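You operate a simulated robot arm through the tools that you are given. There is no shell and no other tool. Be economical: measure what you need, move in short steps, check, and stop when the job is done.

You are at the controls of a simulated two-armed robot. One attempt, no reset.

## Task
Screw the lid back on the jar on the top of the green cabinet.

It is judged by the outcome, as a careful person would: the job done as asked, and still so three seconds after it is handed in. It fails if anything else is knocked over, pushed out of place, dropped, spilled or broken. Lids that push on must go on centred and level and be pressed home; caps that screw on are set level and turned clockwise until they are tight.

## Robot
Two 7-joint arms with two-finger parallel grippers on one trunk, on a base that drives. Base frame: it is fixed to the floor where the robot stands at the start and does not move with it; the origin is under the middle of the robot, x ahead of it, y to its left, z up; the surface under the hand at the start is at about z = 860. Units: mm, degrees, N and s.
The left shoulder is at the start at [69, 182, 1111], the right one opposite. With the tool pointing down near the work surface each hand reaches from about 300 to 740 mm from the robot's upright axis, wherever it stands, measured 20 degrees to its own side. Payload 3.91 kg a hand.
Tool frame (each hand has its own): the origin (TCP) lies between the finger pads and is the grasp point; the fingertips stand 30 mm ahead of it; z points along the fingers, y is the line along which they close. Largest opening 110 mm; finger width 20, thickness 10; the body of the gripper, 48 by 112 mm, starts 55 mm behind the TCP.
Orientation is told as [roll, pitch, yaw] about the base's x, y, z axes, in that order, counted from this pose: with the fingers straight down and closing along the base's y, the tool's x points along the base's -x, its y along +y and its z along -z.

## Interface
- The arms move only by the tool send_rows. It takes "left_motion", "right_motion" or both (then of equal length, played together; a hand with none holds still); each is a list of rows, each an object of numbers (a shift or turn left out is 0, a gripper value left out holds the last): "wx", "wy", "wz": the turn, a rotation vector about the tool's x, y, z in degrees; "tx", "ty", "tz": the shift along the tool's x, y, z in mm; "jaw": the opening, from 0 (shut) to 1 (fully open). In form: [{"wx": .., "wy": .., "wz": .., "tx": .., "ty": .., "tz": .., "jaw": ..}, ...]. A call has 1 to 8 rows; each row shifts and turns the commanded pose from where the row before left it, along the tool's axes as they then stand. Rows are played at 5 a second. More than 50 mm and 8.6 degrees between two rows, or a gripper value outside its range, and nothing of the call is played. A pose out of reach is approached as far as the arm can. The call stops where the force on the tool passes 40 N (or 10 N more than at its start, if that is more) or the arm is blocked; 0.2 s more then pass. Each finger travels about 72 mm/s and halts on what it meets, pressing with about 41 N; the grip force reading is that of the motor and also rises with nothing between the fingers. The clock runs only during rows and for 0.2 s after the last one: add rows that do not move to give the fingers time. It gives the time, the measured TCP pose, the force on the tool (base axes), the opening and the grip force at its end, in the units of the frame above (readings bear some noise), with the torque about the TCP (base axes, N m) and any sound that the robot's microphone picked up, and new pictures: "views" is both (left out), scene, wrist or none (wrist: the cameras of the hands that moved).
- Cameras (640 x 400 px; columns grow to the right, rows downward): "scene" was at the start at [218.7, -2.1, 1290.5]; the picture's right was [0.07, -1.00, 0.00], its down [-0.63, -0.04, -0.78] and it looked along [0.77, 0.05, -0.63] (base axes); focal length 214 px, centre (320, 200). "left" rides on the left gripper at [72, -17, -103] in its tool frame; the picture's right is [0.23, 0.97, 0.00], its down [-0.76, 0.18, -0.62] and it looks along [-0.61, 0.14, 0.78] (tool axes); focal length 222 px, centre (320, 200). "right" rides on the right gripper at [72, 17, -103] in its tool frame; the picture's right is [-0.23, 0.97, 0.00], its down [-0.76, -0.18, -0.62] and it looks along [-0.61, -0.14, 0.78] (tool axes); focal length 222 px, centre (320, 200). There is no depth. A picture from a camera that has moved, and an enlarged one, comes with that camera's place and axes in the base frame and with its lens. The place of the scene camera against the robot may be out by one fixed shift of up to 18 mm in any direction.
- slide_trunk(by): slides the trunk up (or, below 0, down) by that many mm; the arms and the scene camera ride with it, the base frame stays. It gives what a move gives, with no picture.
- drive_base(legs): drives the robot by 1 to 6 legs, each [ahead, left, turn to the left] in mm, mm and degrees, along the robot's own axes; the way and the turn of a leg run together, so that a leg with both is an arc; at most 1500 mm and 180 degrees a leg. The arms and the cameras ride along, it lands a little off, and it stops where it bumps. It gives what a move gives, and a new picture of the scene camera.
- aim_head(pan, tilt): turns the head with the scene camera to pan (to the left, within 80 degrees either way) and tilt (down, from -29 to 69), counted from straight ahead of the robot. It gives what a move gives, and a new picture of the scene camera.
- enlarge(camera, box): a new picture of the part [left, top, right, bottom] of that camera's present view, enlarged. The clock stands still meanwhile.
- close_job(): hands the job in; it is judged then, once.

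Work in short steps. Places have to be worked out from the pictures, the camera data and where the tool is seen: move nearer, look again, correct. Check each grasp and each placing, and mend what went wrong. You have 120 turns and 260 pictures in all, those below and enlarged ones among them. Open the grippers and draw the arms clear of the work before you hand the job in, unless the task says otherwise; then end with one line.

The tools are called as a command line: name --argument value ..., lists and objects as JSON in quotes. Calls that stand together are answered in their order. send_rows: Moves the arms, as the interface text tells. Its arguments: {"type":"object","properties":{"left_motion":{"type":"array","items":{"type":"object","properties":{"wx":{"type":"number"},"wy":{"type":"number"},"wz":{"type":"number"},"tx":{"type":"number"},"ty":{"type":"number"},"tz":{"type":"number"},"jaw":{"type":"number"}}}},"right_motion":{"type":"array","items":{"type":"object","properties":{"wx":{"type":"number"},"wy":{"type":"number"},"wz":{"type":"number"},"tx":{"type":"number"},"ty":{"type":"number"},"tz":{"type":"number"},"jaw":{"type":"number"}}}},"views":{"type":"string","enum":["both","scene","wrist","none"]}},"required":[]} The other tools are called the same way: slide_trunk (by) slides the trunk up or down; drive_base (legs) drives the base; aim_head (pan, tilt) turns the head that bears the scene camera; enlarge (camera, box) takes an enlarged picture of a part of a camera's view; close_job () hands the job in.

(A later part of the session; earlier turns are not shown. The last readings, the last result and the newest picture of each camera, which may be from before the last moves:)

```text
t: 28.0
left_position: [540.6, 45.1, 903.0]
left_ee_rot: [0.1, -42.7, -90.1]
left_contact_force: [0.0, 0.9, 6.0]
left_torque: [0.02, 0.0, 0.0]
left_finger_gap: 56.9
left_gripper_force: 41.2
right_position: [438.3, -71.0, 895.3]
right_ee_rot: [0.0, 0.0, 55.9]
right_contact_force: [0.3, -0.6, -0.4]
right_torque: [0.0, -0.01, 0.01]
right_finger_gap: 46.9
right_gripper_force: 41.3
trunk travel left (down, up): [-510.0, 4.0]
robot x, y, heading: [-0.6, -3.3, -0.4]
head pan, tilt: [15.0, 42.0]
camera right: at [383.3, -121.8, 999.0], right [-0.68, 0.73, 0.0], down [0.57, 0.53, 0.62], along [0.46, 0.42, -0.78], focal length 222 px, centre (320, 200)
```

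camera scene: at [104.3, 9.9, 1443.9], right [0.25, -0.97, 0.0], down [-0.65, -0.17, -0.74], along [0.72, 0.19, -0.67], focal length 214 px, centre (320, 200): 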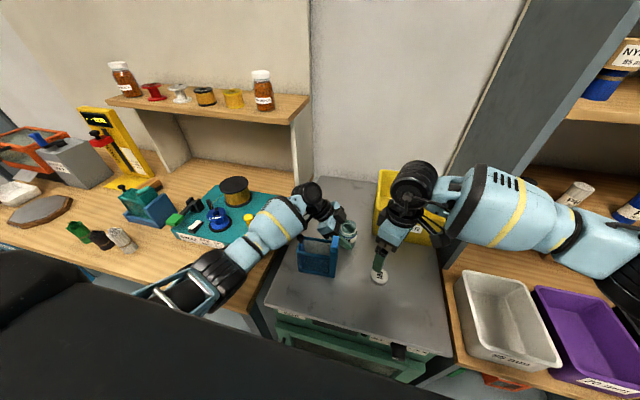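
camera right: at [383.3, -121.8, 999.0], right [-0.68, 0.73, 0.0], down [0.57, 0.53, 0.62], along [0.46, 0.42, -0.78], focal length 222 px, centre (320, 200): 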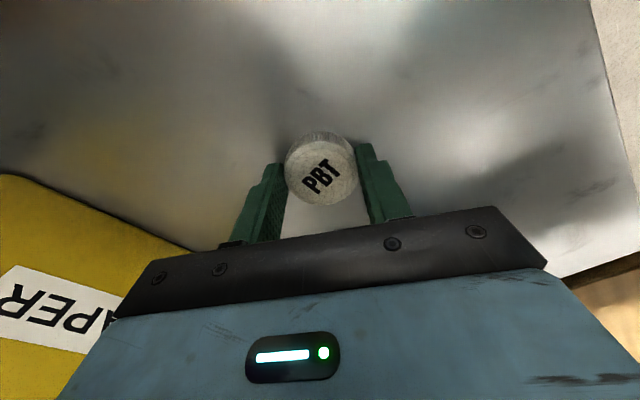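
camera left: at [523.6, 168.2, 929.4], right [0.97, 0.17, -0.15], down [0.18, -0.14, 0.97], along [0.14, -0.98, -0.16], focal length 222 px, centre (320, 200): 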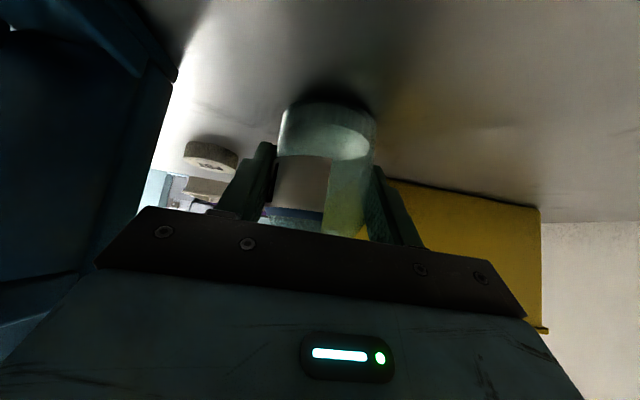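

The lid is gripped at a 46.9 mm gap. I lift it straight up ~115 mm and look for the jar mouth with the right camera.

send_rows --right_motion '[{"tz": -15}, {"tz": -40}, {"tz": -40}, {"tz": -20}, {}]' --views "both"

enlarge --camera "right" --box '[200, 100, 440, 250]'

enlarge --camera "scene" --box '[310, 190, 450, 278]'

```text
t: 29.2
left_position: [540.7, 45.7, 902.3]
left_ee_rot: [0.1, -42.6, -90.1]
left_contact_force: [0.1, 0.5, 4.8]
left_torque: [-0.02, 0.04, -0.01]
left_finger_gap: 57.1
left_gripper_force: 40.9
right_position: [436.6, -71.1, 1011.3]
right_ee_rot: [-0.1, 0.2, 55.9]
right_contact_force: [0.0, 0.6, 0.2]
right_torque: [0.0, -0.03, -0.02]
right_finger_gap: 47.0
right_gripper_force: 41.5
trunk travel left (down, up): [-510.0, 4.0]
robot x, y, heading: [-3.9, -5.5, -0.4]
head pan, tilt: [15.0, 42.0]
camera scene: at [104.2, 10.1, 1443.9], right [0.25, -0.97, 0.0], down [-0.65, -0.17, -0.74], along [0.72, 0.19, -0.67], focal length 214 px, centre (320, 200)
camera right: at [382.2, -121.9, 1115.2], right [-0.68, 0.73, 0.0], down [0.57, 0.53, 0.62], along [0.46, 0.42, -0.78], focal length 222 px, centre (320, 200)
```

scene: 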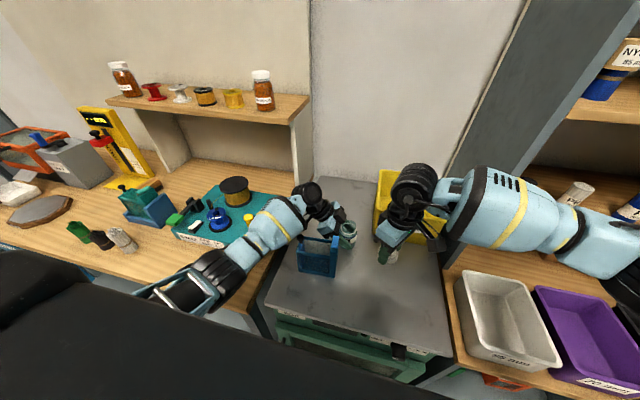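
right: 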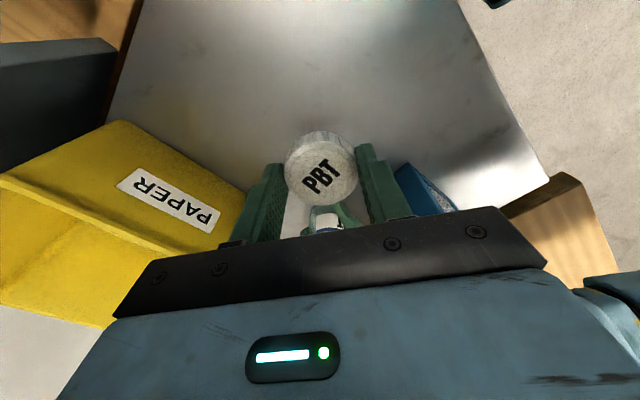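

```text
2.67 times, centred on (320, 175) of right
camera zoom: at [382.2, -121.9, 1115.2], right [-0.68, 0.73, 0.0], down [0.57, 0.53, 0.62], along [0.46, 0.42, -0.78], focal length 592 px, centre (320, 267)
```

zoom: 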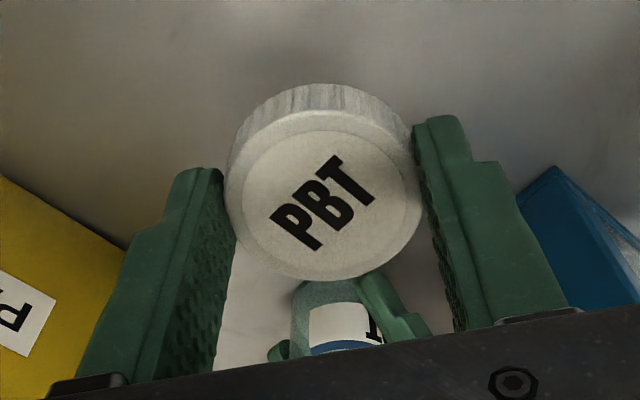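

```text
4.55 times, centred on (380, 234) of scene
camera zoom: at [104.2, 10.1, 1443.9], right [0.25, -0.97, 0.0], down [-0.65, -0.17, -0.74], along [0.72, 0.19, -0.67], focal length 975 px, centre (47, 46)
```

zoom: 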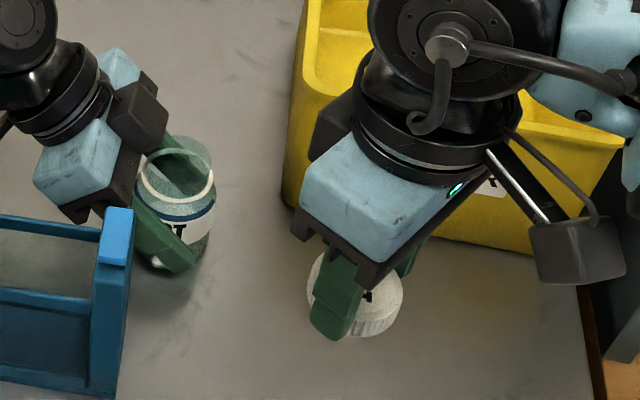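

The lid is level in the grip. The scene view (corrected with the known lid position) puts the mouth near (545, 40), while the left grip centre says x ≈ 541. I move the lid to hover ~35 mm above the mouth at (541, 42).

send_rows --right_motion '[{"tx": -38, "ty": -5.8}, {"tx": -38, "ty": -5.8}, {"tx": -38, "ty": -5.8}, {"tx": -38, "ty": -5.8}, {}, {}]' --views "both"

enlarge --camera "right" --box '[200, 80, 440, 230]'

enlarge --camera "scene" --box '[290, 180, 430, 268]'

enlarge --camera "left" --box '[200, 100, 440, 250]'

```text
t: 30.6
left_position: [540.7, 44.9, 901.9]
left_ee_rot: [0.2, -42.8, -90.2]
left_contact_force: [-1.4, 0.5, 3.9]
left_torque: [-0.12, 0.07, -0.01]
left_finger_gap: 56.9
left_gripper_force: 40.8
right_position: [495.9, -8.6, 1010.7]
right_ee_rot: [0.0, 0.0, 55.9]
right_contact_force: [0.6, -0.5, -0.1]
right_torque: [0.0, -0.01, -0.01]
right_finger_gap: 47.0
right_gripper_force: 41.3
right hand out of reach, approached as far as the arm can: row 3, 4
trunk travel left (down, up): [-510.0, 4.0]
robot x, y, heading: [0.2, -4.5, -0.7]
head pan, tilt: [15.0, 42.0]
camera scene: at [104.2, 10.0, 1443.9], right [0.25, -0.97, 0.0], down [-0.65, -0.17, -0.74], along [0.72, 0.19, -0.67], focal length 214 px, centre (320, 200)
camera right: at [441.3, -58.8, 1113.8], right [-0.68, 0.73, 0.0], down [0.57, 0.53, 0.62], along [0.46, 0.42, -0.78], focal length 222 px, centre (320, 200)
```

scene: 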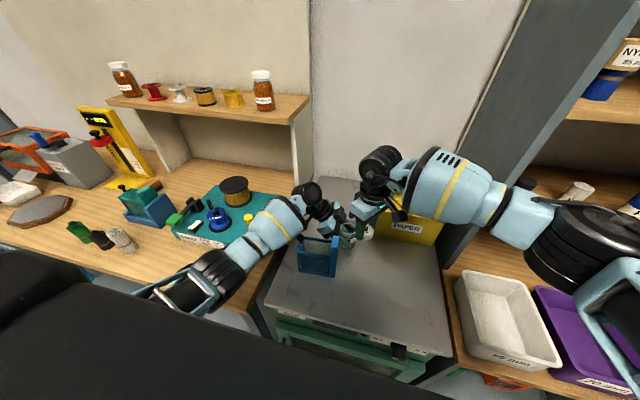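
right: 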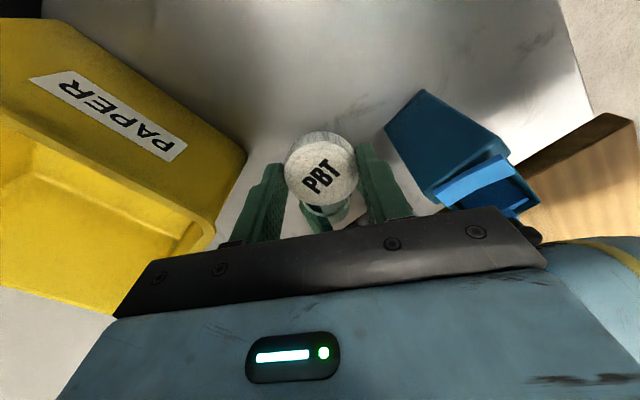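

```text
2.67 times, centred on (320, 155) of right
camera zoom: at [441.3, -58.8, 1113.8], right [-0.68, 0.73, 0.0], down [0.57, 0.53, 0.62], along [0.46, 0.42, -0.78], focal length 592 px, centre (320, 320)
```

zoom: 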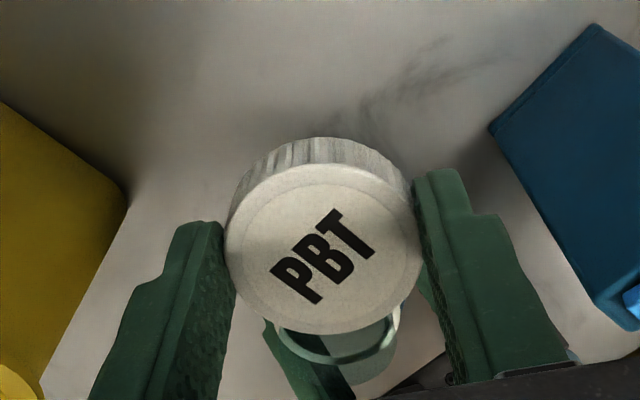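

```text
4.55 times, centred on (360, 224) of scene
camera zoom: at [104.2, 10.0, 1443.9], right [0.25, -0.97, 0.0], down [-0.65, -0.17, -0.74], along [0.72, 0.19, -0.67], focal length 975 px, centre (138, 91)
```

zoom: 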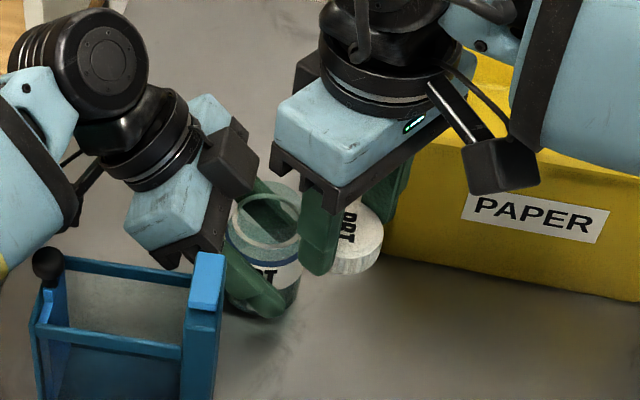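

```text
2.67 times, centred on (320, 175) of left
camera zoom: at [523.2, 168.2, 929.3], right [0.97, 0.17, -0.15], down [0.18, -0.14, 0.97], along [0.14, -0.98, -0.16], focal length 592 px, centre (320, 267)
```

zoom: 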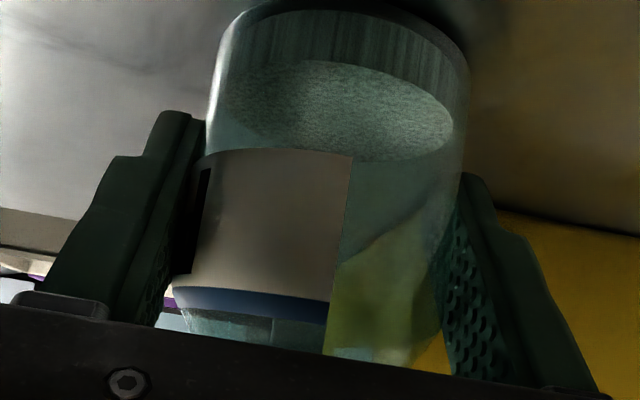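

At yaw 56° the right arm can't get there. This is probably a wrist limit, so I turn the hand to a lower yaw (~14°) before moving on.

send_rows --right_motion '[{"wz": 8.4}, {"wz": 8.4}, {"wz": 8.4}, {"wz": 8.4}, {"wz": 8.4}, {}]' --views "none"

```text
t: 32.0
left_position: [541.8, 45.2, 902.2]
left_ee_rot: [0.1, -42.7, -90.1]
left_contact_force: [-0.3, -0.7, 2.8]
left_torque: [-0.05, 0.03, 0.01]
left_finger_gap: 57.2
left_gripper_force: 40.9
right_position: [496.8, -8.6, 1008.8]
right_ee_rot: [-0.1, -0.1, 13.8]
right_contact_force: [-0.5, 0.7, -1.0]
right_torque: [0.03, -0.02, 0.01]
right_finger_gap: 46.9
right_gripper_force: 40.3
trunk travel left (down, up): [-510.0, 4.0]
robot x, y, heading: [-2.3, -5.0, -0.3]
head pan, tilt: [15.0, 42.0]
```

Now I move the remaining (44, 51) mm over the jar.

send_rows --right_motion '[{"tx": -27, "ty": 19}, {"tx": -27, "ty": 19}, {}, {}]' --views "both"

enlarge --camera "right" --box '[200, 80, 440, 230]'

enlarge --camera "scene" --box '[290, 180, 430, 268]'

```text
t: 32.5
left_position: [546.9, 54.9, 902.5]
left_ee_rot: [0.3, -42.3, -88.9]
left_contact_force: [2.2, 3.8, 4.3]
left_torque: [-0.02, 0.29, -0.06]
left_finger_gap: 57.2
left_gripper_force: 40.7
right_position: [529.6, 32.4, 1010.2]
right_ee_rot: [-0.3, 1.2, 14.2]
right_contact_force: [-3.4, 0.3, 3.1]
right_torque: [0.12, 0.08, 0.1]
right_finger_gap: 46.8
right_gripper_force: 41.3
trunk travel left (down, up): [-510.0, 4.0]
robot x, y, heading: [-2.6, -2.0, -0.4]
head pan, tilt: [15.0, 42.0]
stopped in row 2 (right hand): the force on the tool passed its limit at 58 N (the readings are from after the stop); the commanded pose is now the measured one
camera scene: at [104.2, 11.7, 1443.9], right [0.25, -0.97, 0.0], down [-0.65, -0.17, -0.74], along [0.72, 0.19, -0.67], focal length 214 px, centre (320, 200)
camera right: at [457.6, 32.1, 1114.7], right [-0.02, 1.0, -0.01], down [0.79, 0.02, 0.61], along [0.61, 0.0, -0.79], focal length 222 px, centre (320, 200)
```

scene: 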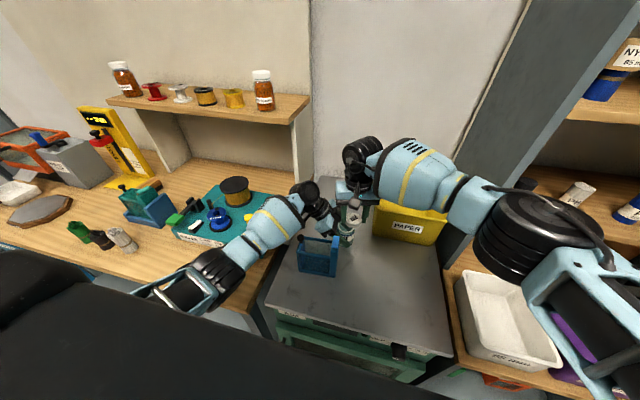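
right: 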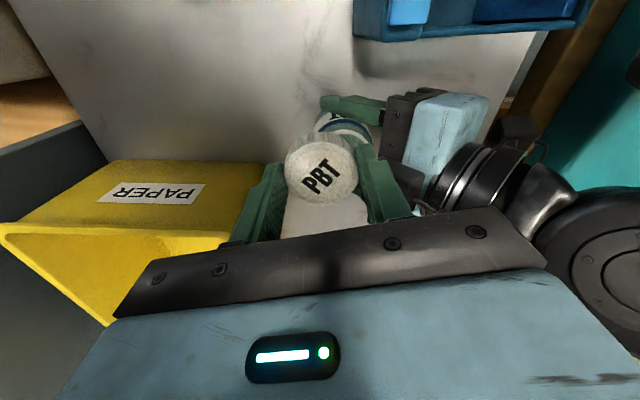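

```text
2.67 times, centred on (320, 155) of right
camera zoom: at [457.6, 32.1, 1114.7], right [-0.02, 1.0, -0.01], down [0.79, 0.02, 0.61], along [0.61, 0.0, -0.79], focal length 592 px, centre (320, 320)
```

zoom: 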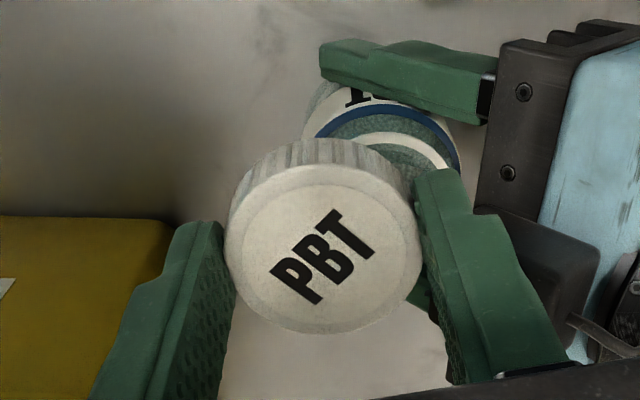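

```text
4.55 times, centred on (360, 224) of scene
camera zoom: at [104.2, 11.7, 1443.9], right [0.25, -0.97, 0.0], down [-0.65, -0.17, -0.74], along [0.72, 0.19, -0.67], focal length 975 px, centre (138, 91)
```

zoom: 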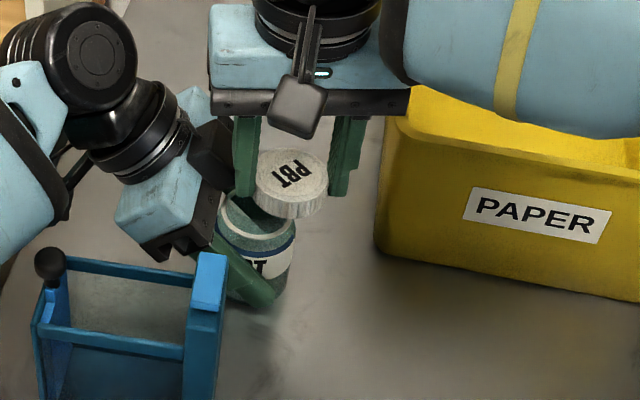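

The right finger struck the bulge on top of the left gripper, sliding the held jar ~10 mm. It is still upright. The fix is a different arrangement: left hand coming from the front, flatter (~25° below horizontal) and gripping with the fingertips. First I draw the right hand, still holding the lid, up and away.

send_rows --right_motion '[{"tz": -30}, {"tz": -20, "ty": -30}, {"ty": -45}, {"ty": -45}, {"ty": -45, "tx": 10}, {}]' --views "scene"

enlarge --camera "scene" --box '[280, 170, 440, 270]'

```text
t: 33.9
left_position: [545.3, 52.6, 902.5]
left_ee_rot: [0.3, -42.5, -89.0]
left_contact_force: [0.1, -0.6, 9.6]
left_torque: [-0.22, 0.03, 0.05]
left_finger_gap: 56.9
left_gripper_force: 41.3
right_position: [563.1, -130.0, 1058.5]
right_ee_rot: [-0.5, 1.1, 14.2]
right_contact_force: [-0.7, 0.4, -0.3]
right_torque: [0.01, 0.02, -0.01]
right_finger_gap: 46.8
right_gripper_force: 41.4
trunk travel left (down, up): [-510.0, 4.0]
robot x, y, heading: [1.7, -5.4, -0.8]
head pan, tilt: [15.0, 42.0]
camera scene: at [104.2, 10.7, 1443.9], right [0.25, -0.97, 0.0], down [-0.65, -0.17, -0.74], along [0.72, 0.19, -0.67], focal length 214 px, centre (320, 200)
```

scene: 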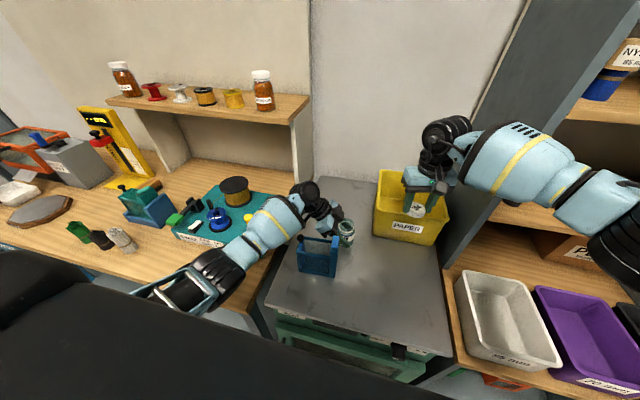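

```text
4.00 times, centred on (360, 220) of scene
camera zoom: at [104.2, 10.7, 1443.9], right [0.25, -0.97, 0.0], down [-0.65, -0.17, -0.74], along [0.72, 0.19, -0.67], focal length 858 px, centre (160, 120)
```

zoom: 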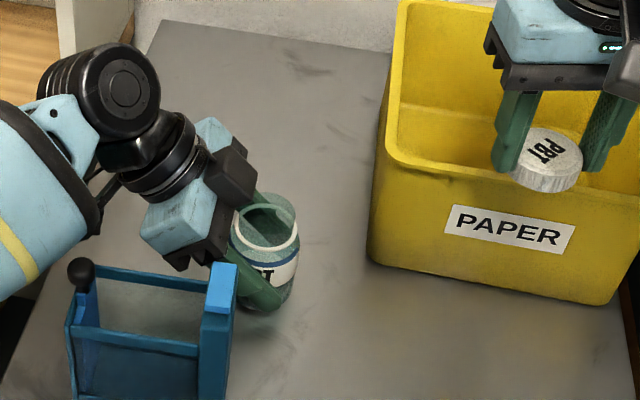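

The jar is still upright in the left grip. I lift it ~12 mm and carry it to about (533, -25), clear of the fixture, where a front approach fits.

send_rows --left_motion '[{"tx": -4.1, "tz": -4.4, "ty": -4}, {"tx": -4.1, "tz": -4.4, "ty": -4}, {"tx": -19.2, "tz": 17.6, "ty": -4}, {"tx": -19.2, "tz": 17.6}, {"tx": -19.2, "tz": 17.6}, {}, {}]' --views "scene"

```text
t: 35.5
left_position: [538.5, -23.9, 914.9]
left_ee_rot: [0.2, -42.3, -88.8]
left_contact_force: [-0.7, 0.1, -1.7]
left_torque: [0.01, 0.0, 0.0]
left_finger_gap: 57.2
left_gripper_force: 40.8
right_position: [563.5, -131.6, 1058.8]
right_ee_rot: [-0.3, 1.2, 14.2]
right_contact_force: [1.0, -0.1, -1.2]
right_torque: [-0.03, 0.05, -0.02]
right_finger_gap: 46.8
right_gripper_force: 40.6
trunk travel left (down, up): [-510.0, 4.0]
robot x, y, heading: [0.9, -3.5, -0.7]
head pan, tilt: [15.0, 42.0]
camera scene: at [104.9, 9.9, 1443.8], right [0.25, -0.97, 0.0], down [-0.65, -0.17, -0.74], along [0.72, 0.19, -0.67], focal length 214 px, centre (320, 200)
```

scene: 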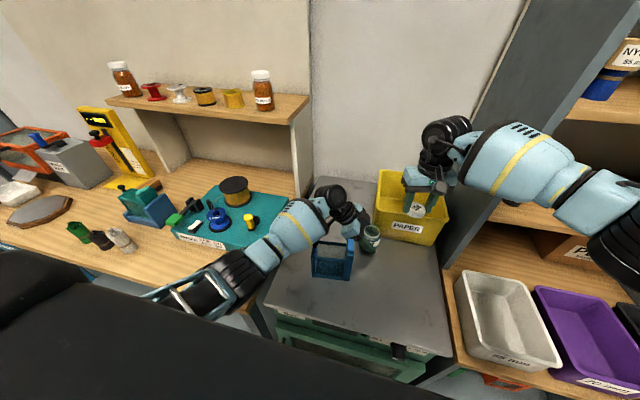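

The blue fixture appears to have shifted, so something on the left arm is touching it. I look closely.

enlarge --camera "scene" --box '[260, 170, 420, 290]'

enlarge --camera "left" --box '[0, 0, 640, 400]'

```text
3.33 times, centred on (340, 230) of scene
camera zoom: at [104.9, 9.9, 1443.8], right [0.25, -0.97, 0.0], down [-0.65, -0.17, -0.74], along [0.72, 0.19, -0.67], focal length 715 px, centre (253, 100)
```

zoom: 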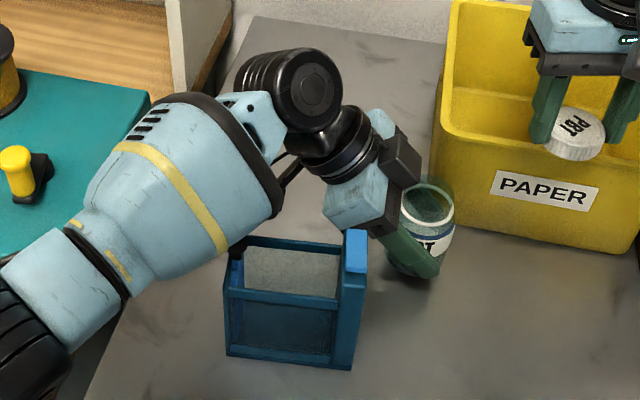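

```text
1.00 times, centred on (320, 200) of left (not enlarged: the box is as wide or as high as the picture)
camera zoom: at [517.0, 97.5, 941.9], right [0.97, 0.19, -0.15], down [0.18, -0.14, 0.97], along [0.16, -0.97, -0.17], focal length 222 px, centre (320, 200)
```

zoom: 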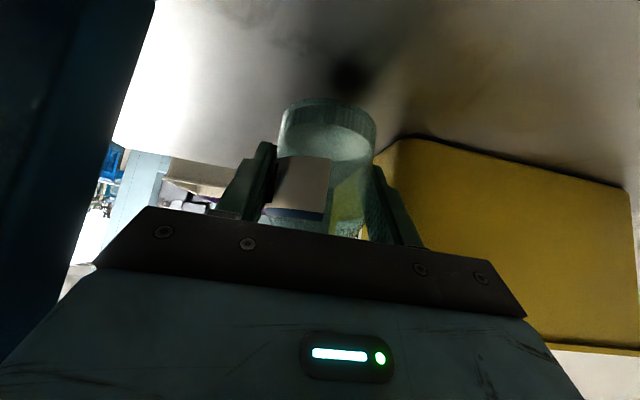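

The forearm caught the fixture's knob and slid it ~40 mm toward -y. It is still upright, and I will put it back. First I back off in +y to about y = 20, free of the knob, and set the jar down.

send_rows --left_motion '[{"tx": 16.2, "tz": -14.9}, {"tx": 16.2, "tz": -14.9}, {}, {"tx": 4.2, "tz": 4.5}, {"tx": 3.8, "tz": 4.1}, {}]' --views "scene"

enlarge --camera "scene" --box '[260, 170, 420, 290]'

```text
t: 36.9
left_position: [535.2, 19.2, 902.9]
left_ee_rot: [0.4, -42.3, -89.0]
left_contact_force: [0.2, 1.7, 2.2]
left_torque: [-0.03, 0.03, -0.03]
left_finger_gap: 57.0
left_gripper_force: 41.6
right_position: [563.5, -131.0, 1059.1]
right_ee_rot: [-0.4, 1.2, 14.2]
right_contact_force: [-0.9, 0.4, -1.2]
right_torque: [0.01, 0.0, -0.03]
right_finger_gap: 46.9
right_gripper_force: 40.5
trunk travel left (down, up): [-510.0, 4.0]
robot x, y, heading: [0.5, -4.2, -0.5]
head pan, tilt: [15.0, 42.0]
camera scene: at [104.4, 10.2, 1443.9], right [0.25, -0.97, 0.0], down [-0.65, -0.17, -0.74], along [0.72, 0.19, -0.67], focal length 214 px, centre (320, 200)
```

scene: 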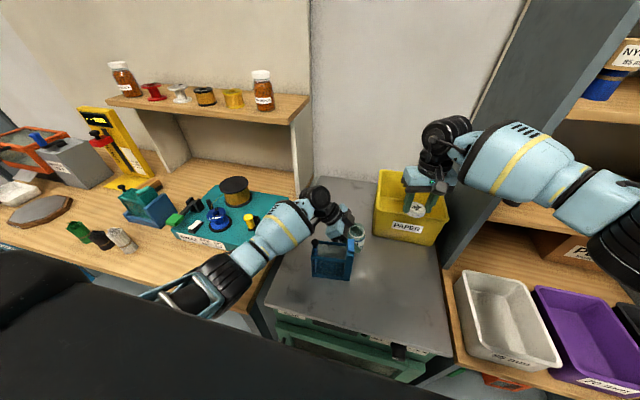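

```text
3.33 times, centred on (340, 230) of scene
camera zoom: at [104.4, 10.2, 1443.9], right [0.25, -0.97, 0.0], down [-0.65, -0.17, -0.74], along [0.72, 0.19, -0.67], focal length 715 px, centre (253, 100)
```

zoom: 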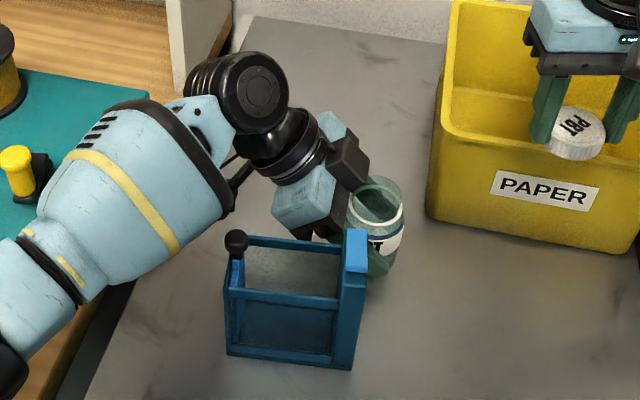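

The fixture stands still now and the jar is down at about (535, 19). I open the left hand partly (to keep off the fixture) and retreat along the fingers.

send_rows --left_motion '[{"jaw": 0.62}, {"jaw": 0.62}, {}, {"tz": -25}, {"tz": -30}, {"tz": -40}, {"tz": -45}, {"tz": -45}]' --views "both"

```text
t: 38.7
left_position: [532.5, 144.4, 1038.6]
left_ee_rot: [0.2, -42.2, -89.1]
left_contact_force: [0.5, 0.4, 0.0]
left_torque: [0.02, 0.01, 0.01]
left_finger_gap: 68.1
left_gripper_force: 0.1
right_position: [564.4, -130.0, 1059.2]
right_ee_rot: [-0.4, 1.3, 14.2]
right_contact_force: [0.3, 0.4, 0.3]
right_torque: [0.0, -0.01, 0.0]
right_finger_gap: 46.8
right_gripper_force: 41.3
trunk travel left (down, up): [-510.0, 4.0]
robot x, y, heading: [2.1, -2.3, -0.2]
head pan, tilt: [15.0, 42.0]
camera scene: at [104.4, 10.6, 1443.9], right [0.25, -0.97, 0.0], down [-0.65, -0.17, -0.74], along [0.72, 0.19, -0.67], focal length 214 px, centre (320, 200)
camera left: at [512.3, 267.3, 1066.6], right [0.97, 0.19, -0.15], down [0.18, -0.14, 0.97], along [0.16, -0.97, -0.17], focal length 222 px, centre (320, 200)
```

scene: 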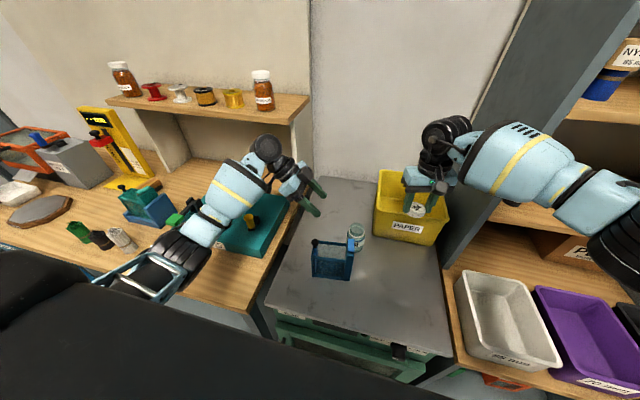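
left: 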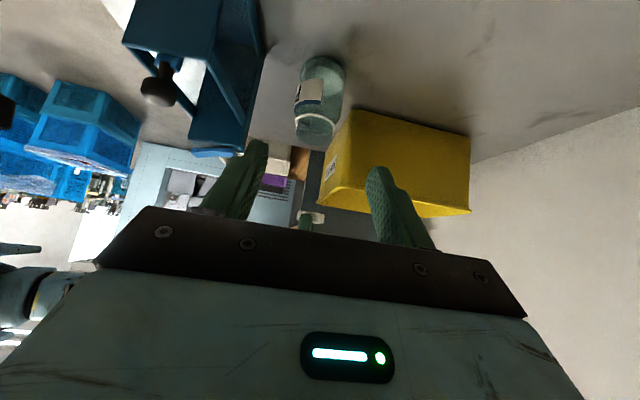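

The jar stands free and nothing else moved. Now I restore the fixture: I bring the left hand upright (fingers down, closing along x) so it can grasp the fixture's 55 mm deep right-hand block.

send_rows --left_motion '[{"wy": 8.4, "tz": -10}, {"wy": 8.4, "tz": -10}, {"wy": 8.4, "tz": -10}, {"wy": 8.4}, {"wy": 8.6, "jaw": 1}, {}]' --views "both"

enlarge --camera "scene" --box '[290, 200, 390, 290]'

```text
t: 40.1
left_position: [530.8, 160.1, 1062.6]
left_ee_rot: [0.2, 0.0, -88.7]
left_contact_force: [0.3, 0.4, -0.4]
left_torque: [-0.03, -0.01, -0.04]
left_finger_gap: 109.9
left_gripper_force: 0.0
right_position: [564.6, -130.7, 1059.4]
right_ee_rot: [-0.4, 1.2, 14.2]
right_contact_force: [-0.1, -1.4, 0.6]
right_torque: [-0.01, -0.01, -0.03]
right_finger_gap: 46.8
right_gripper_force: 40.9
trunk travel left (down, up): [-510.0, 4.0]
robot x, y, heading: [3.4, -1.5, -0.5]
head pan, tilt: [15.0, 42.0]
camera scene: at [104.7, 10.5, 1443.8], right [0.25, -0.97, 0.0], down [-0.65, -0.17, -0.74], along [0.72, 0.19, -0.67], focal length 214 px, centre (320, 200)
camera left: at [512.0, 232.9, 1167.3], right [0.97, 0.25, 0.0], down [0.19, -0.76, 0.62], along [0.16, -0.6, -0.78], focal length 222 px, centre (320, 200)
```

scene: 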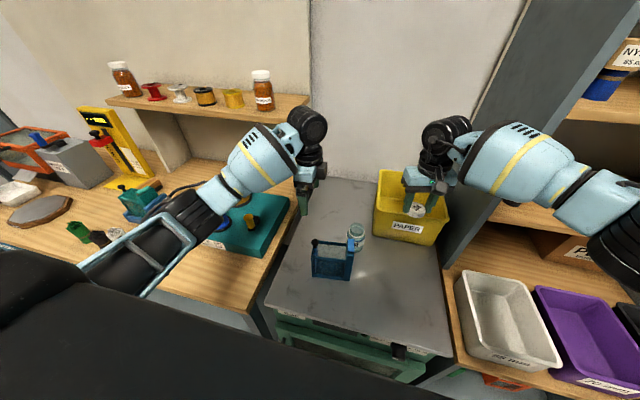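
left: 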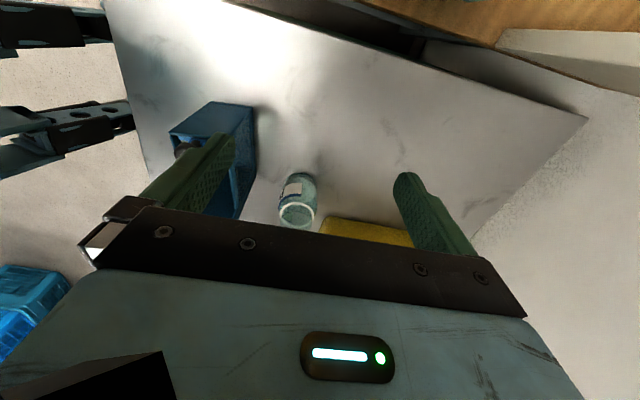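

```text
4.44 times, centred on (340, 245) of scene
camera zoom: at [104.7, 10.5, 1443.8], right [0.25, -0.97, 0.0], down [-0.65, -0.17, -0.74], along [0.72, 0.19, -0.67], focal length 953 px, centre (231, 0)
```

zoom: 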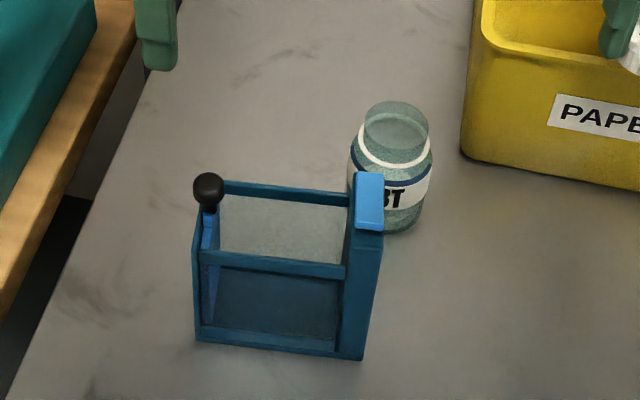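

Comparing with the earlier view from this same camera pose, the fixture moved about (-2.5, -44) mm and turned ~+3°. I position the left hand over its block at about (440, 18), aligned with it and opened to only ~77 mm to stay clear of the jar.

send_rows --left_motion '[{"tx": -35, "ty": -23.5, "jaw": 0.7}, {"tx": -35, "ty": -23.5}, {"tx": -35, "ty": -23.5}, {"tx": -35, "ty": -23.5}, {"wz": -8}, {}]' --views "both"

enlarge --camera "scene" --box '[290, 200, 390, 290]'

enlarge --camera "left" --box '[200, 60, 440, 210]'

```text
t: 41.5
left_position: [441.9, 18.8, 1064.3]
left_ee_rot: [0.2, -0.1, -80.7]
left_contact_force: [-0.2, -0.1, -0.6]
left_torque: [0.0, 0.01, 0.01]
left_finger_gap: 77.0
left_gripper_force: 0.1
right_position: [563.8, -130.9, 1058.8]
right_ee_rot: [-0.4, 1.3, 14.2]
right_contact_force: [0.6, 0.3, -0.7]
right_torque: [0.0, 0.03, -0.02]
right_finger_gap: 46.6
right_gripper_force: 40.7
trunk travel left (down, up): [-510.0, 4.0]
robot x, y, heading: [-1.7, -5.1, -0.3]
head pan, tilt: [15.0, 42.0]
camera scene: at [104.7, 9.8, 1443.9], right [0.25, -0.97, 0.0], down [-0.65, -0.17, -0.74], along [0.72, 0.19, -0.67], focal length 214 px, centre (320, 200)
camera left: at [412.4, 88.3, 1167.5], right [0.92, 0.38, 0.0], down [0.3, -0.72, 0.63], along [0.24, -0.58, -0.78], focal length 222 px, centre (320, 200)
```

scene: 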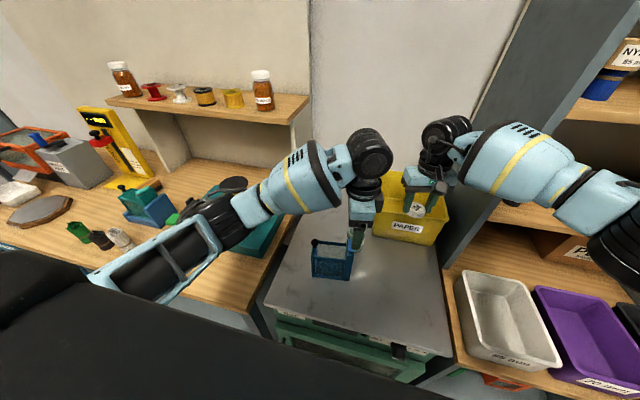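
left: 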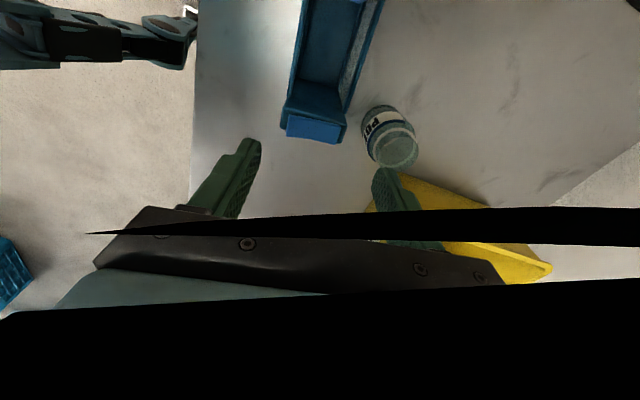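

```text
4.44 times, centred on (340, 245) of scene
camera zoom: at [104.7, 9.8, 1443.9], right [0.25, -0.97, 0.0], down [-0.65, -0.17, -0.74], along [0.72, 0.19, -0.67], focal length 953 px, centre (231, 0)
```

zoom: 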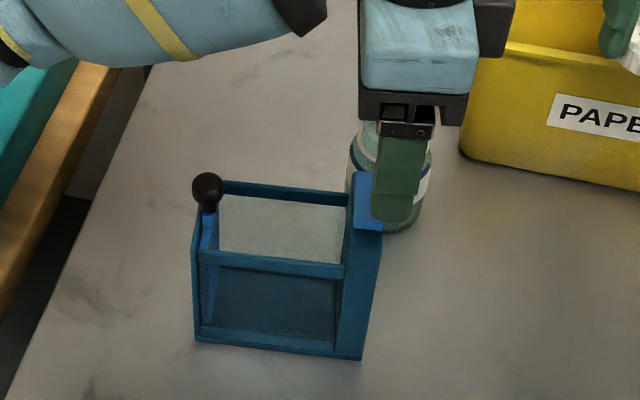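

```text
2.67 times, centred on (320, 135) of left
camera zoom: at [412.4, 88.3, 1167.5], right [0.92, 0.38, 0.0], down [0.3, -0.72, 0.63], along [0.24, -0.58, -0.78], focal length 592 px, centre (320, 373)
```

zoom: 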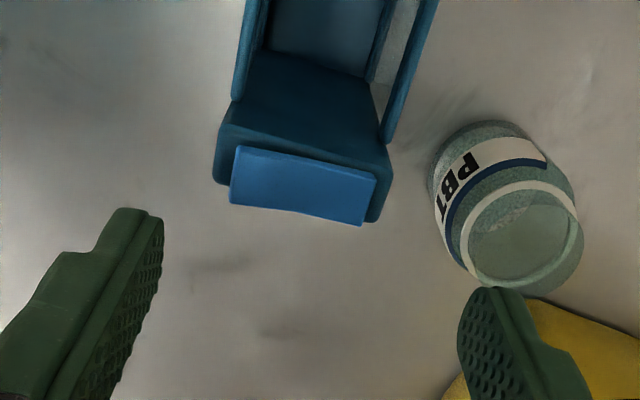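

The block is parallel with the gripper and about 5 mm off. I correct, descend so the fingertips straddle it at z ≈ 948, and look before closing.

send_rows --left_motion '[{"tx": 5, "ty": -4}, {"tz": 30}, {"tz": 30}, {"tz": 26}, {}]' --views "both"

enlarge --camera "scene" --box '[290, 200, 390, 290]'

```text
t: 42.7
left_position: [435.9, 22.6, 976.9]
left_ee_rot: [0.2, -0.3, -80.8]
left_contact_force: [0.0, -0.3, 0.5]
left_torque: [-0.01, 0.0, 0.02]
left_finger_gap: 77.1
left_gripper_force: 0.0
right_position: [563.0, -131.5, 1060.3]
right_ee_rot: [-0.4, 1.2, 14.2]
right_contact_force: [0.4, -0.7, -0.7]
right_torque: [-0.01, -0.01, -0.02]
right_finger_gap: 46.6
right_gripper_force: 41.1
trunk travel left (down, up): [-510.0, 4.0]
robot x, y, heading: [0.2, -3.2, -0.4]
head pan, tilt: [15.0, 42.0]
camera scene: at [104.7, 10.0, 1443.9], right [0.25, -0.97, 0.0], down [-0.65, -0.17, -0.74], along [0.72, 0.19, -0.67], focal length 214 px, centre (320, 200)
camera left: at [407.1, 91.8, 1079.9], right [0.92, 0.38, 0.0], down [0.3, -0.72, 0.63], along [0.24, -0.58, -0.78], focal length 222 px, centre (320, 200)
```

scene: 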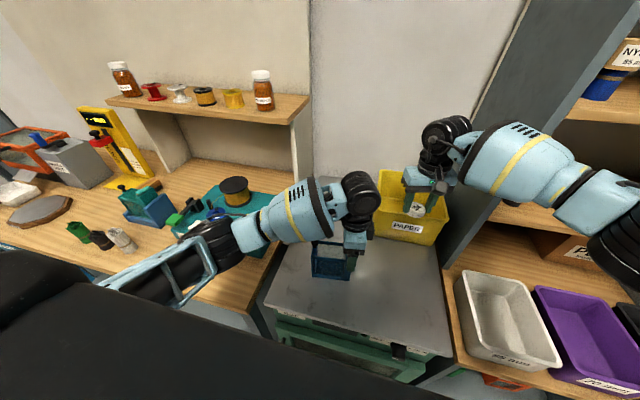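
left: 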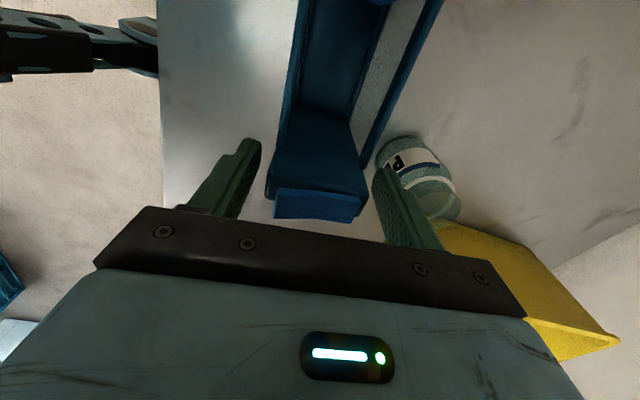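

```text
4.44 times, centred on (340, 245) of scene
camera zoom: at [104.7, 10.0, 1443.9], right [0.25, -0.97, 0.0], down [-0.65, -0.17, -0.74], along [0.72, 0.19, -0.67], focal length 953 px, centre (231, 0)
```

zoom: 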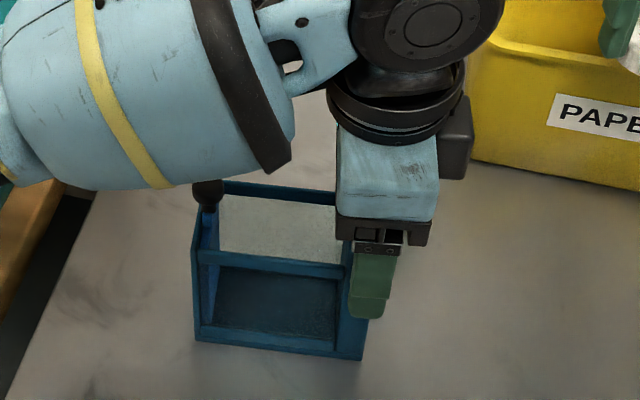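

The fingers straddle the block on both sides. I close gently.

send_rows --left_motion '[{"jaw": 0.6}, {"jaw": 0.52}, {"jaw": 0.46}, {"jaw": 0.42}, {}]' --views "wrist"

enlarge --camera "scene" --box '[290, 200, 390, 290]'

```text
t: 43.9
left_position: [435.5, 23.5, 977.8]
left_ee_rot: [0.1, -0.1, -80.8]
left_contact_force: [0.2, 0.6, -0.4]
left_torque: [-0.12, 0.2, -0.03]
left_finger_gap: 54.7
left_gripper_force: 40.8
right_position: [563.2, -131.5, 1058.9]
right_ee_rot: [-0.5, 1.3, 14.2]
right_contact_force: [-0.2, 0.4, -0.9]
right_torque: [-0.02, 0.04, 0.01]
right_finger_gap: 46.7
right_gripper_force: 41.0
trunk travel left (down, up): [-510.0, 4.0]
robot x, y, heading: [2.2, -3.3, -0.4]
head pan, tilt: [15.0, 42.0]
camera left: at [406.9, 91.8, 1080.0], right [0.92, 0.38, 0.0], down [0.3, -0.72, 0.63], along [0.24, -0.58, -0.78], focal length 222 px, centre (320, 200)
```

left: 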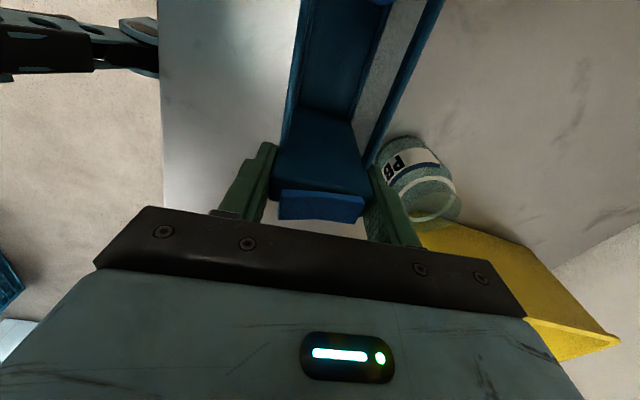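

```text
4.44 times, centred on (340, 245) of scene
camera zoom: at [104.6, 10.0, 1443.9], right [0.25, -0.97, 0.0], down [-0.65, -0.17, -0.74], along [0.72, 0.19, -0.67], focal length 953 px, centre (231, 0)
```

zoom: 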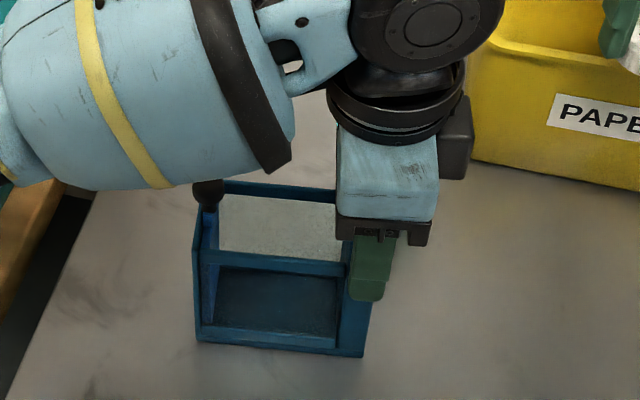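

I have the block (54.7 mm gap). I lift it 3 mm, carry it +42 mm in y, turn it -3°, lower it, and compare with the original picture.

send_rows --left_motion '[{"tz": -3}, {"tx": 14, "ty": 2.4}, {"tx": 14, "ty": 2.4}, {"tx": 13.6, "ty": 2.4}, {"wz": 3}, {}, {"tz": 3}, {}]' --views "scene"

enlarge --camera "scene" --box '[280, 170, 440, 300]'

```text
t: 45.7
left_position: [436.7, 64.1, 976.5]
left_ee_rot: [0.2, -0.2, -83.7]
left_contact_force: [0.1, 0.0, -4.0]
left_torque: [-0.12, 0.0, 0.01]
left_finger_gap: 54.9
left_gripper_force: 40.7
right_position: [564.1, -130.5, 1059.0]
right_ee_rot: [-0.5, 1.2, 14.2]
right_contact_force: [0.7, -0.2, -0.1]
right_torque: [0.0, 0.02, 0.01]
right_finger_gap: 46.5
right_gripper_force: 40.7
trunk travel left (down, up): [-510.0, 4.0]
robot x, y, heading: [-1.1, -5.9, -0.4]
head pan, tilt: [15.0, 42.0]
camera scene: at [105.0, 10.1, 1443.8], right [0.25, -0.97, 0.0], down [-0.65, -0.17, -0.74], along [0.72, 0.19, -0.67], focal length 214 px, centre (320, 200)
```

scene: 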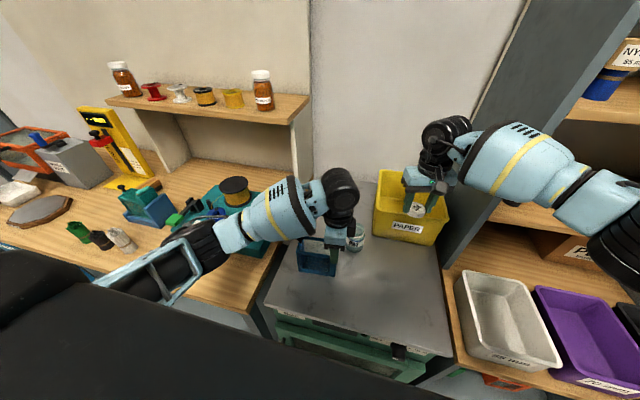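

```text
3.08 times, centred on (360, 235) of scene
camera zoom: at [105.0, 10.1, 1443.8], right [0.25, -0.97, 0.0], down [-0.65, -0.17, -0.74], along [0.72, 0.19, -0.67], focal length 660 px, centre (197, 92)
```

zoom: 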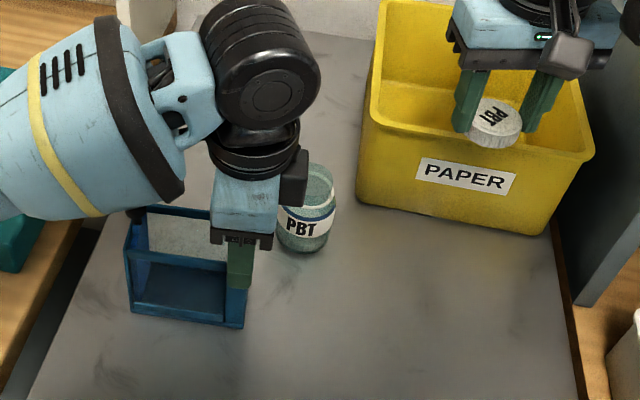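

The fixture's corners match the original picture to within a pixel or two. I lower another 1 mm, since the hand still carries 4 N, then open slightly and withdraw upward.

send_rows --left_motion '[{"tz": 1}, {}, {"jaw": 0.58}, {"jaw": 0.65}, {}, {"tz": -40}, {"tz": -45}, {"tz": -30}]' --views "scene"

enlarge --camera "scene" --box '[280, 170, 440, 300]'

```text
t: 47.5
left_position: [435.3, 66.3, 1090.1]
left_ee_rot: [0.1, -0.1, -83.6]
left_contact_force: [-0.8, -0.1, -0.1]
left_torque: [-0.04, 0.01, -0.04]
left_finger_gap: 71.4
left_gripper_force: 0.0
right_position: [563.7, -131.2, 1059.5]
right_ee_rot: [-0.4, 1.2, 14.3]
right_contact_force: [-0.1, -0.1, -0.9]
right_torque: [-0.01, 0.0, 0.01]
right_finger_gap: 46.5
right_gripper_force: 40.9
trunk travel left (down, up): [-510.0, 4.0]
robot x, y, heading: [2.7, -2.6, -0.2]
head pan, tilt: [15.0, 42.0]
camera scene: at [104.5, 10.0, 1443.9], right [0.25, -0.97, 0.0], down [-0.65, -0.17, -0.74], along [0.72, 0.19, -0.67], focal length 214 px, centre (320, 200)
```

scene: 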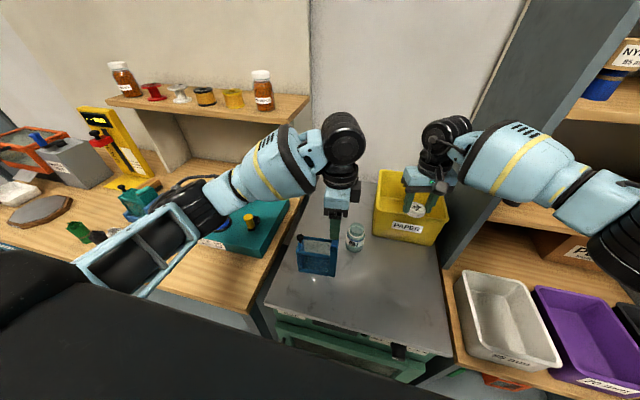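

```text
3.08 times, centred on (360, 235) of scene
camera zoom: at [104.5, 10.0, 1443.9], right [0.25, -0.97, 0.0], down [-0.65, -0.17, -0.74], along [0.72, 0.19, -0.67], focal length 660 px, centre (197, 92)
```

zoom: 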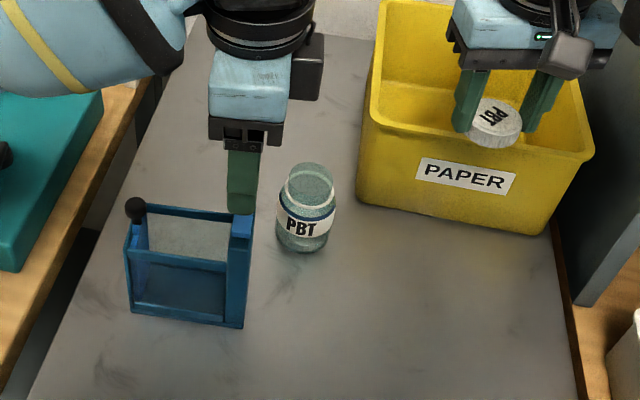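

The fixture is back in place. Next I carry the jar to an open spot with the left hand from above: I move over it at about (535, 14) and look.

send_rows --left_motion '[{"tx": -21, "ty": 31}, {"tx": -21, "ty": 31}, {"tx": -21, "ty": 31}, {"jaw": 1}, {}]' --views "wrist"

enlarge --camera "left" --box '[200, 60, 440, 210]'

```text
t: 48.7
left_position: [535.6, 12.6, 1088.7]
left_ee_rot: [0.2, -0.2, -83.7]
left_contact_force: [0.4, -0.7, 0.9]
left_torque: [0.0, -0.01, -0.06]
left_finger_gap: 109.7
left_gripper_force: 0.1
right_position: [563.3, -131.8, 1059.6]
right_ee_rot: [-0.4, 1.2, 14.3]
right_contact_force: [0.1, 0.1, 1.0]
right_torque: [0.0, 0.02, 0.01]
right_finger_gap: 46.7
right_gripper_force: 40.8
trunk travel left (down, up): [-510.0, 4.0]
robot x, y, heading: [-1.9, -0.8, -0.6]
head pan, tilt: [15.0, 42.0]
camera left: at [510.6, 83.6, 1193.0], right [0.94, 0.33, 0.0], down [0.26, -0.74, 0.63], along [0.21, -0.59, -0.78], focal length 222 px, centre (320, 200)
```

left: 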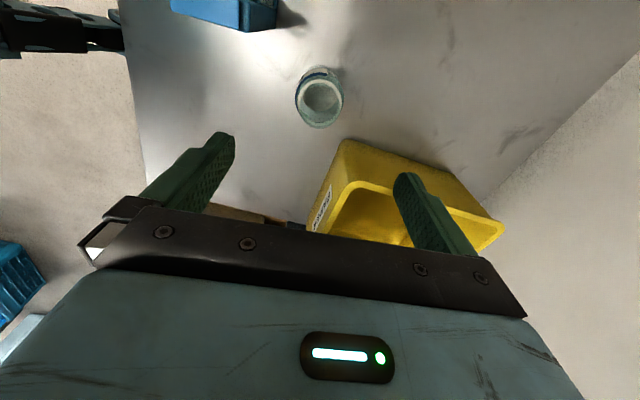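

```text
2.67 times, centred on (320, 135) of left
camera zoom: at [510.6, 83.6, 1193.0], right [0.94, 0.33, 0.0], down [0.26, -0.74, 0.63], along [0.21, -0.59, -0.78], focal length 592 px, centre (320, 373)
```

zoom: 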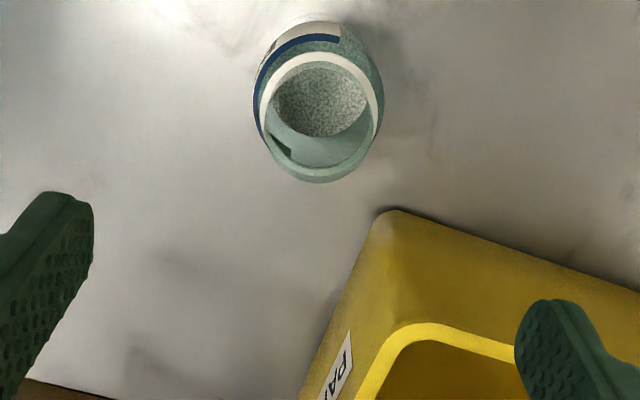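

The jar is on the approach line in x and ~5 mm further in +y. I correct and descend around it to TCP z ≈ 918, which keeps the gripper palm above the mouth.

send_rows --left_motion '[{"tx": 5}, {"tz": 45}, {"tz": 45}, {"tz": 40}, {"tz": 30}, {"tz": 10}, {}]' --views "wrist"

```text
t: 50.3
left_position: [532.7, 15.3, 920.8]
left_ee_rot: [0.2, -0.3, -83.8]
left_contact_force: [0.3, 0.1, 0.6]
left_torque: [-0.02, 0.0, -0.03]
left_finger_gap: 110.1
left_gripper_force: 0.1
right_position: [563.6, -130.2, 1059.0]
right_ee_rot: [-0.4, 1.1, 14.2]
right_contact_force: [0.2, -1.1, -0.9]
right_torque: [-0.02, 0.01, -0.01]
right_finger_gap: 46.5
right_gripper_force: 41.3
trunk travel left (down, up): [-510.0, 4.0]
robot x, y, heading: [-2.0, -2.1, -0.5]
head pan, tilt: [15.0, 42.0]
camera left: at [507.6, 86.4, 1024.0], right [0.94, 0.33, 0.0], down [0.26, -0.74, 0.63], along [0.21, -0.59, -0.78], focal length 222 px, centre (320, 200)
```

left: 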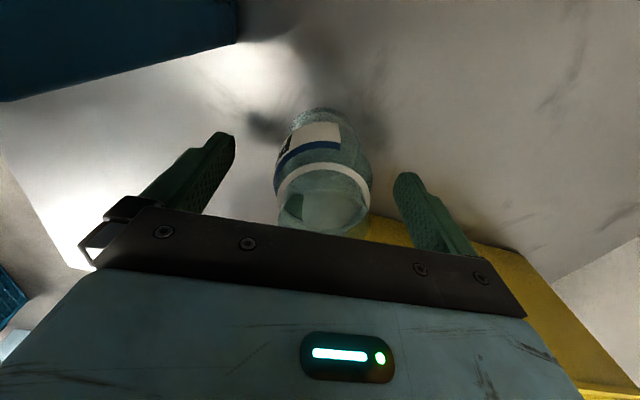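

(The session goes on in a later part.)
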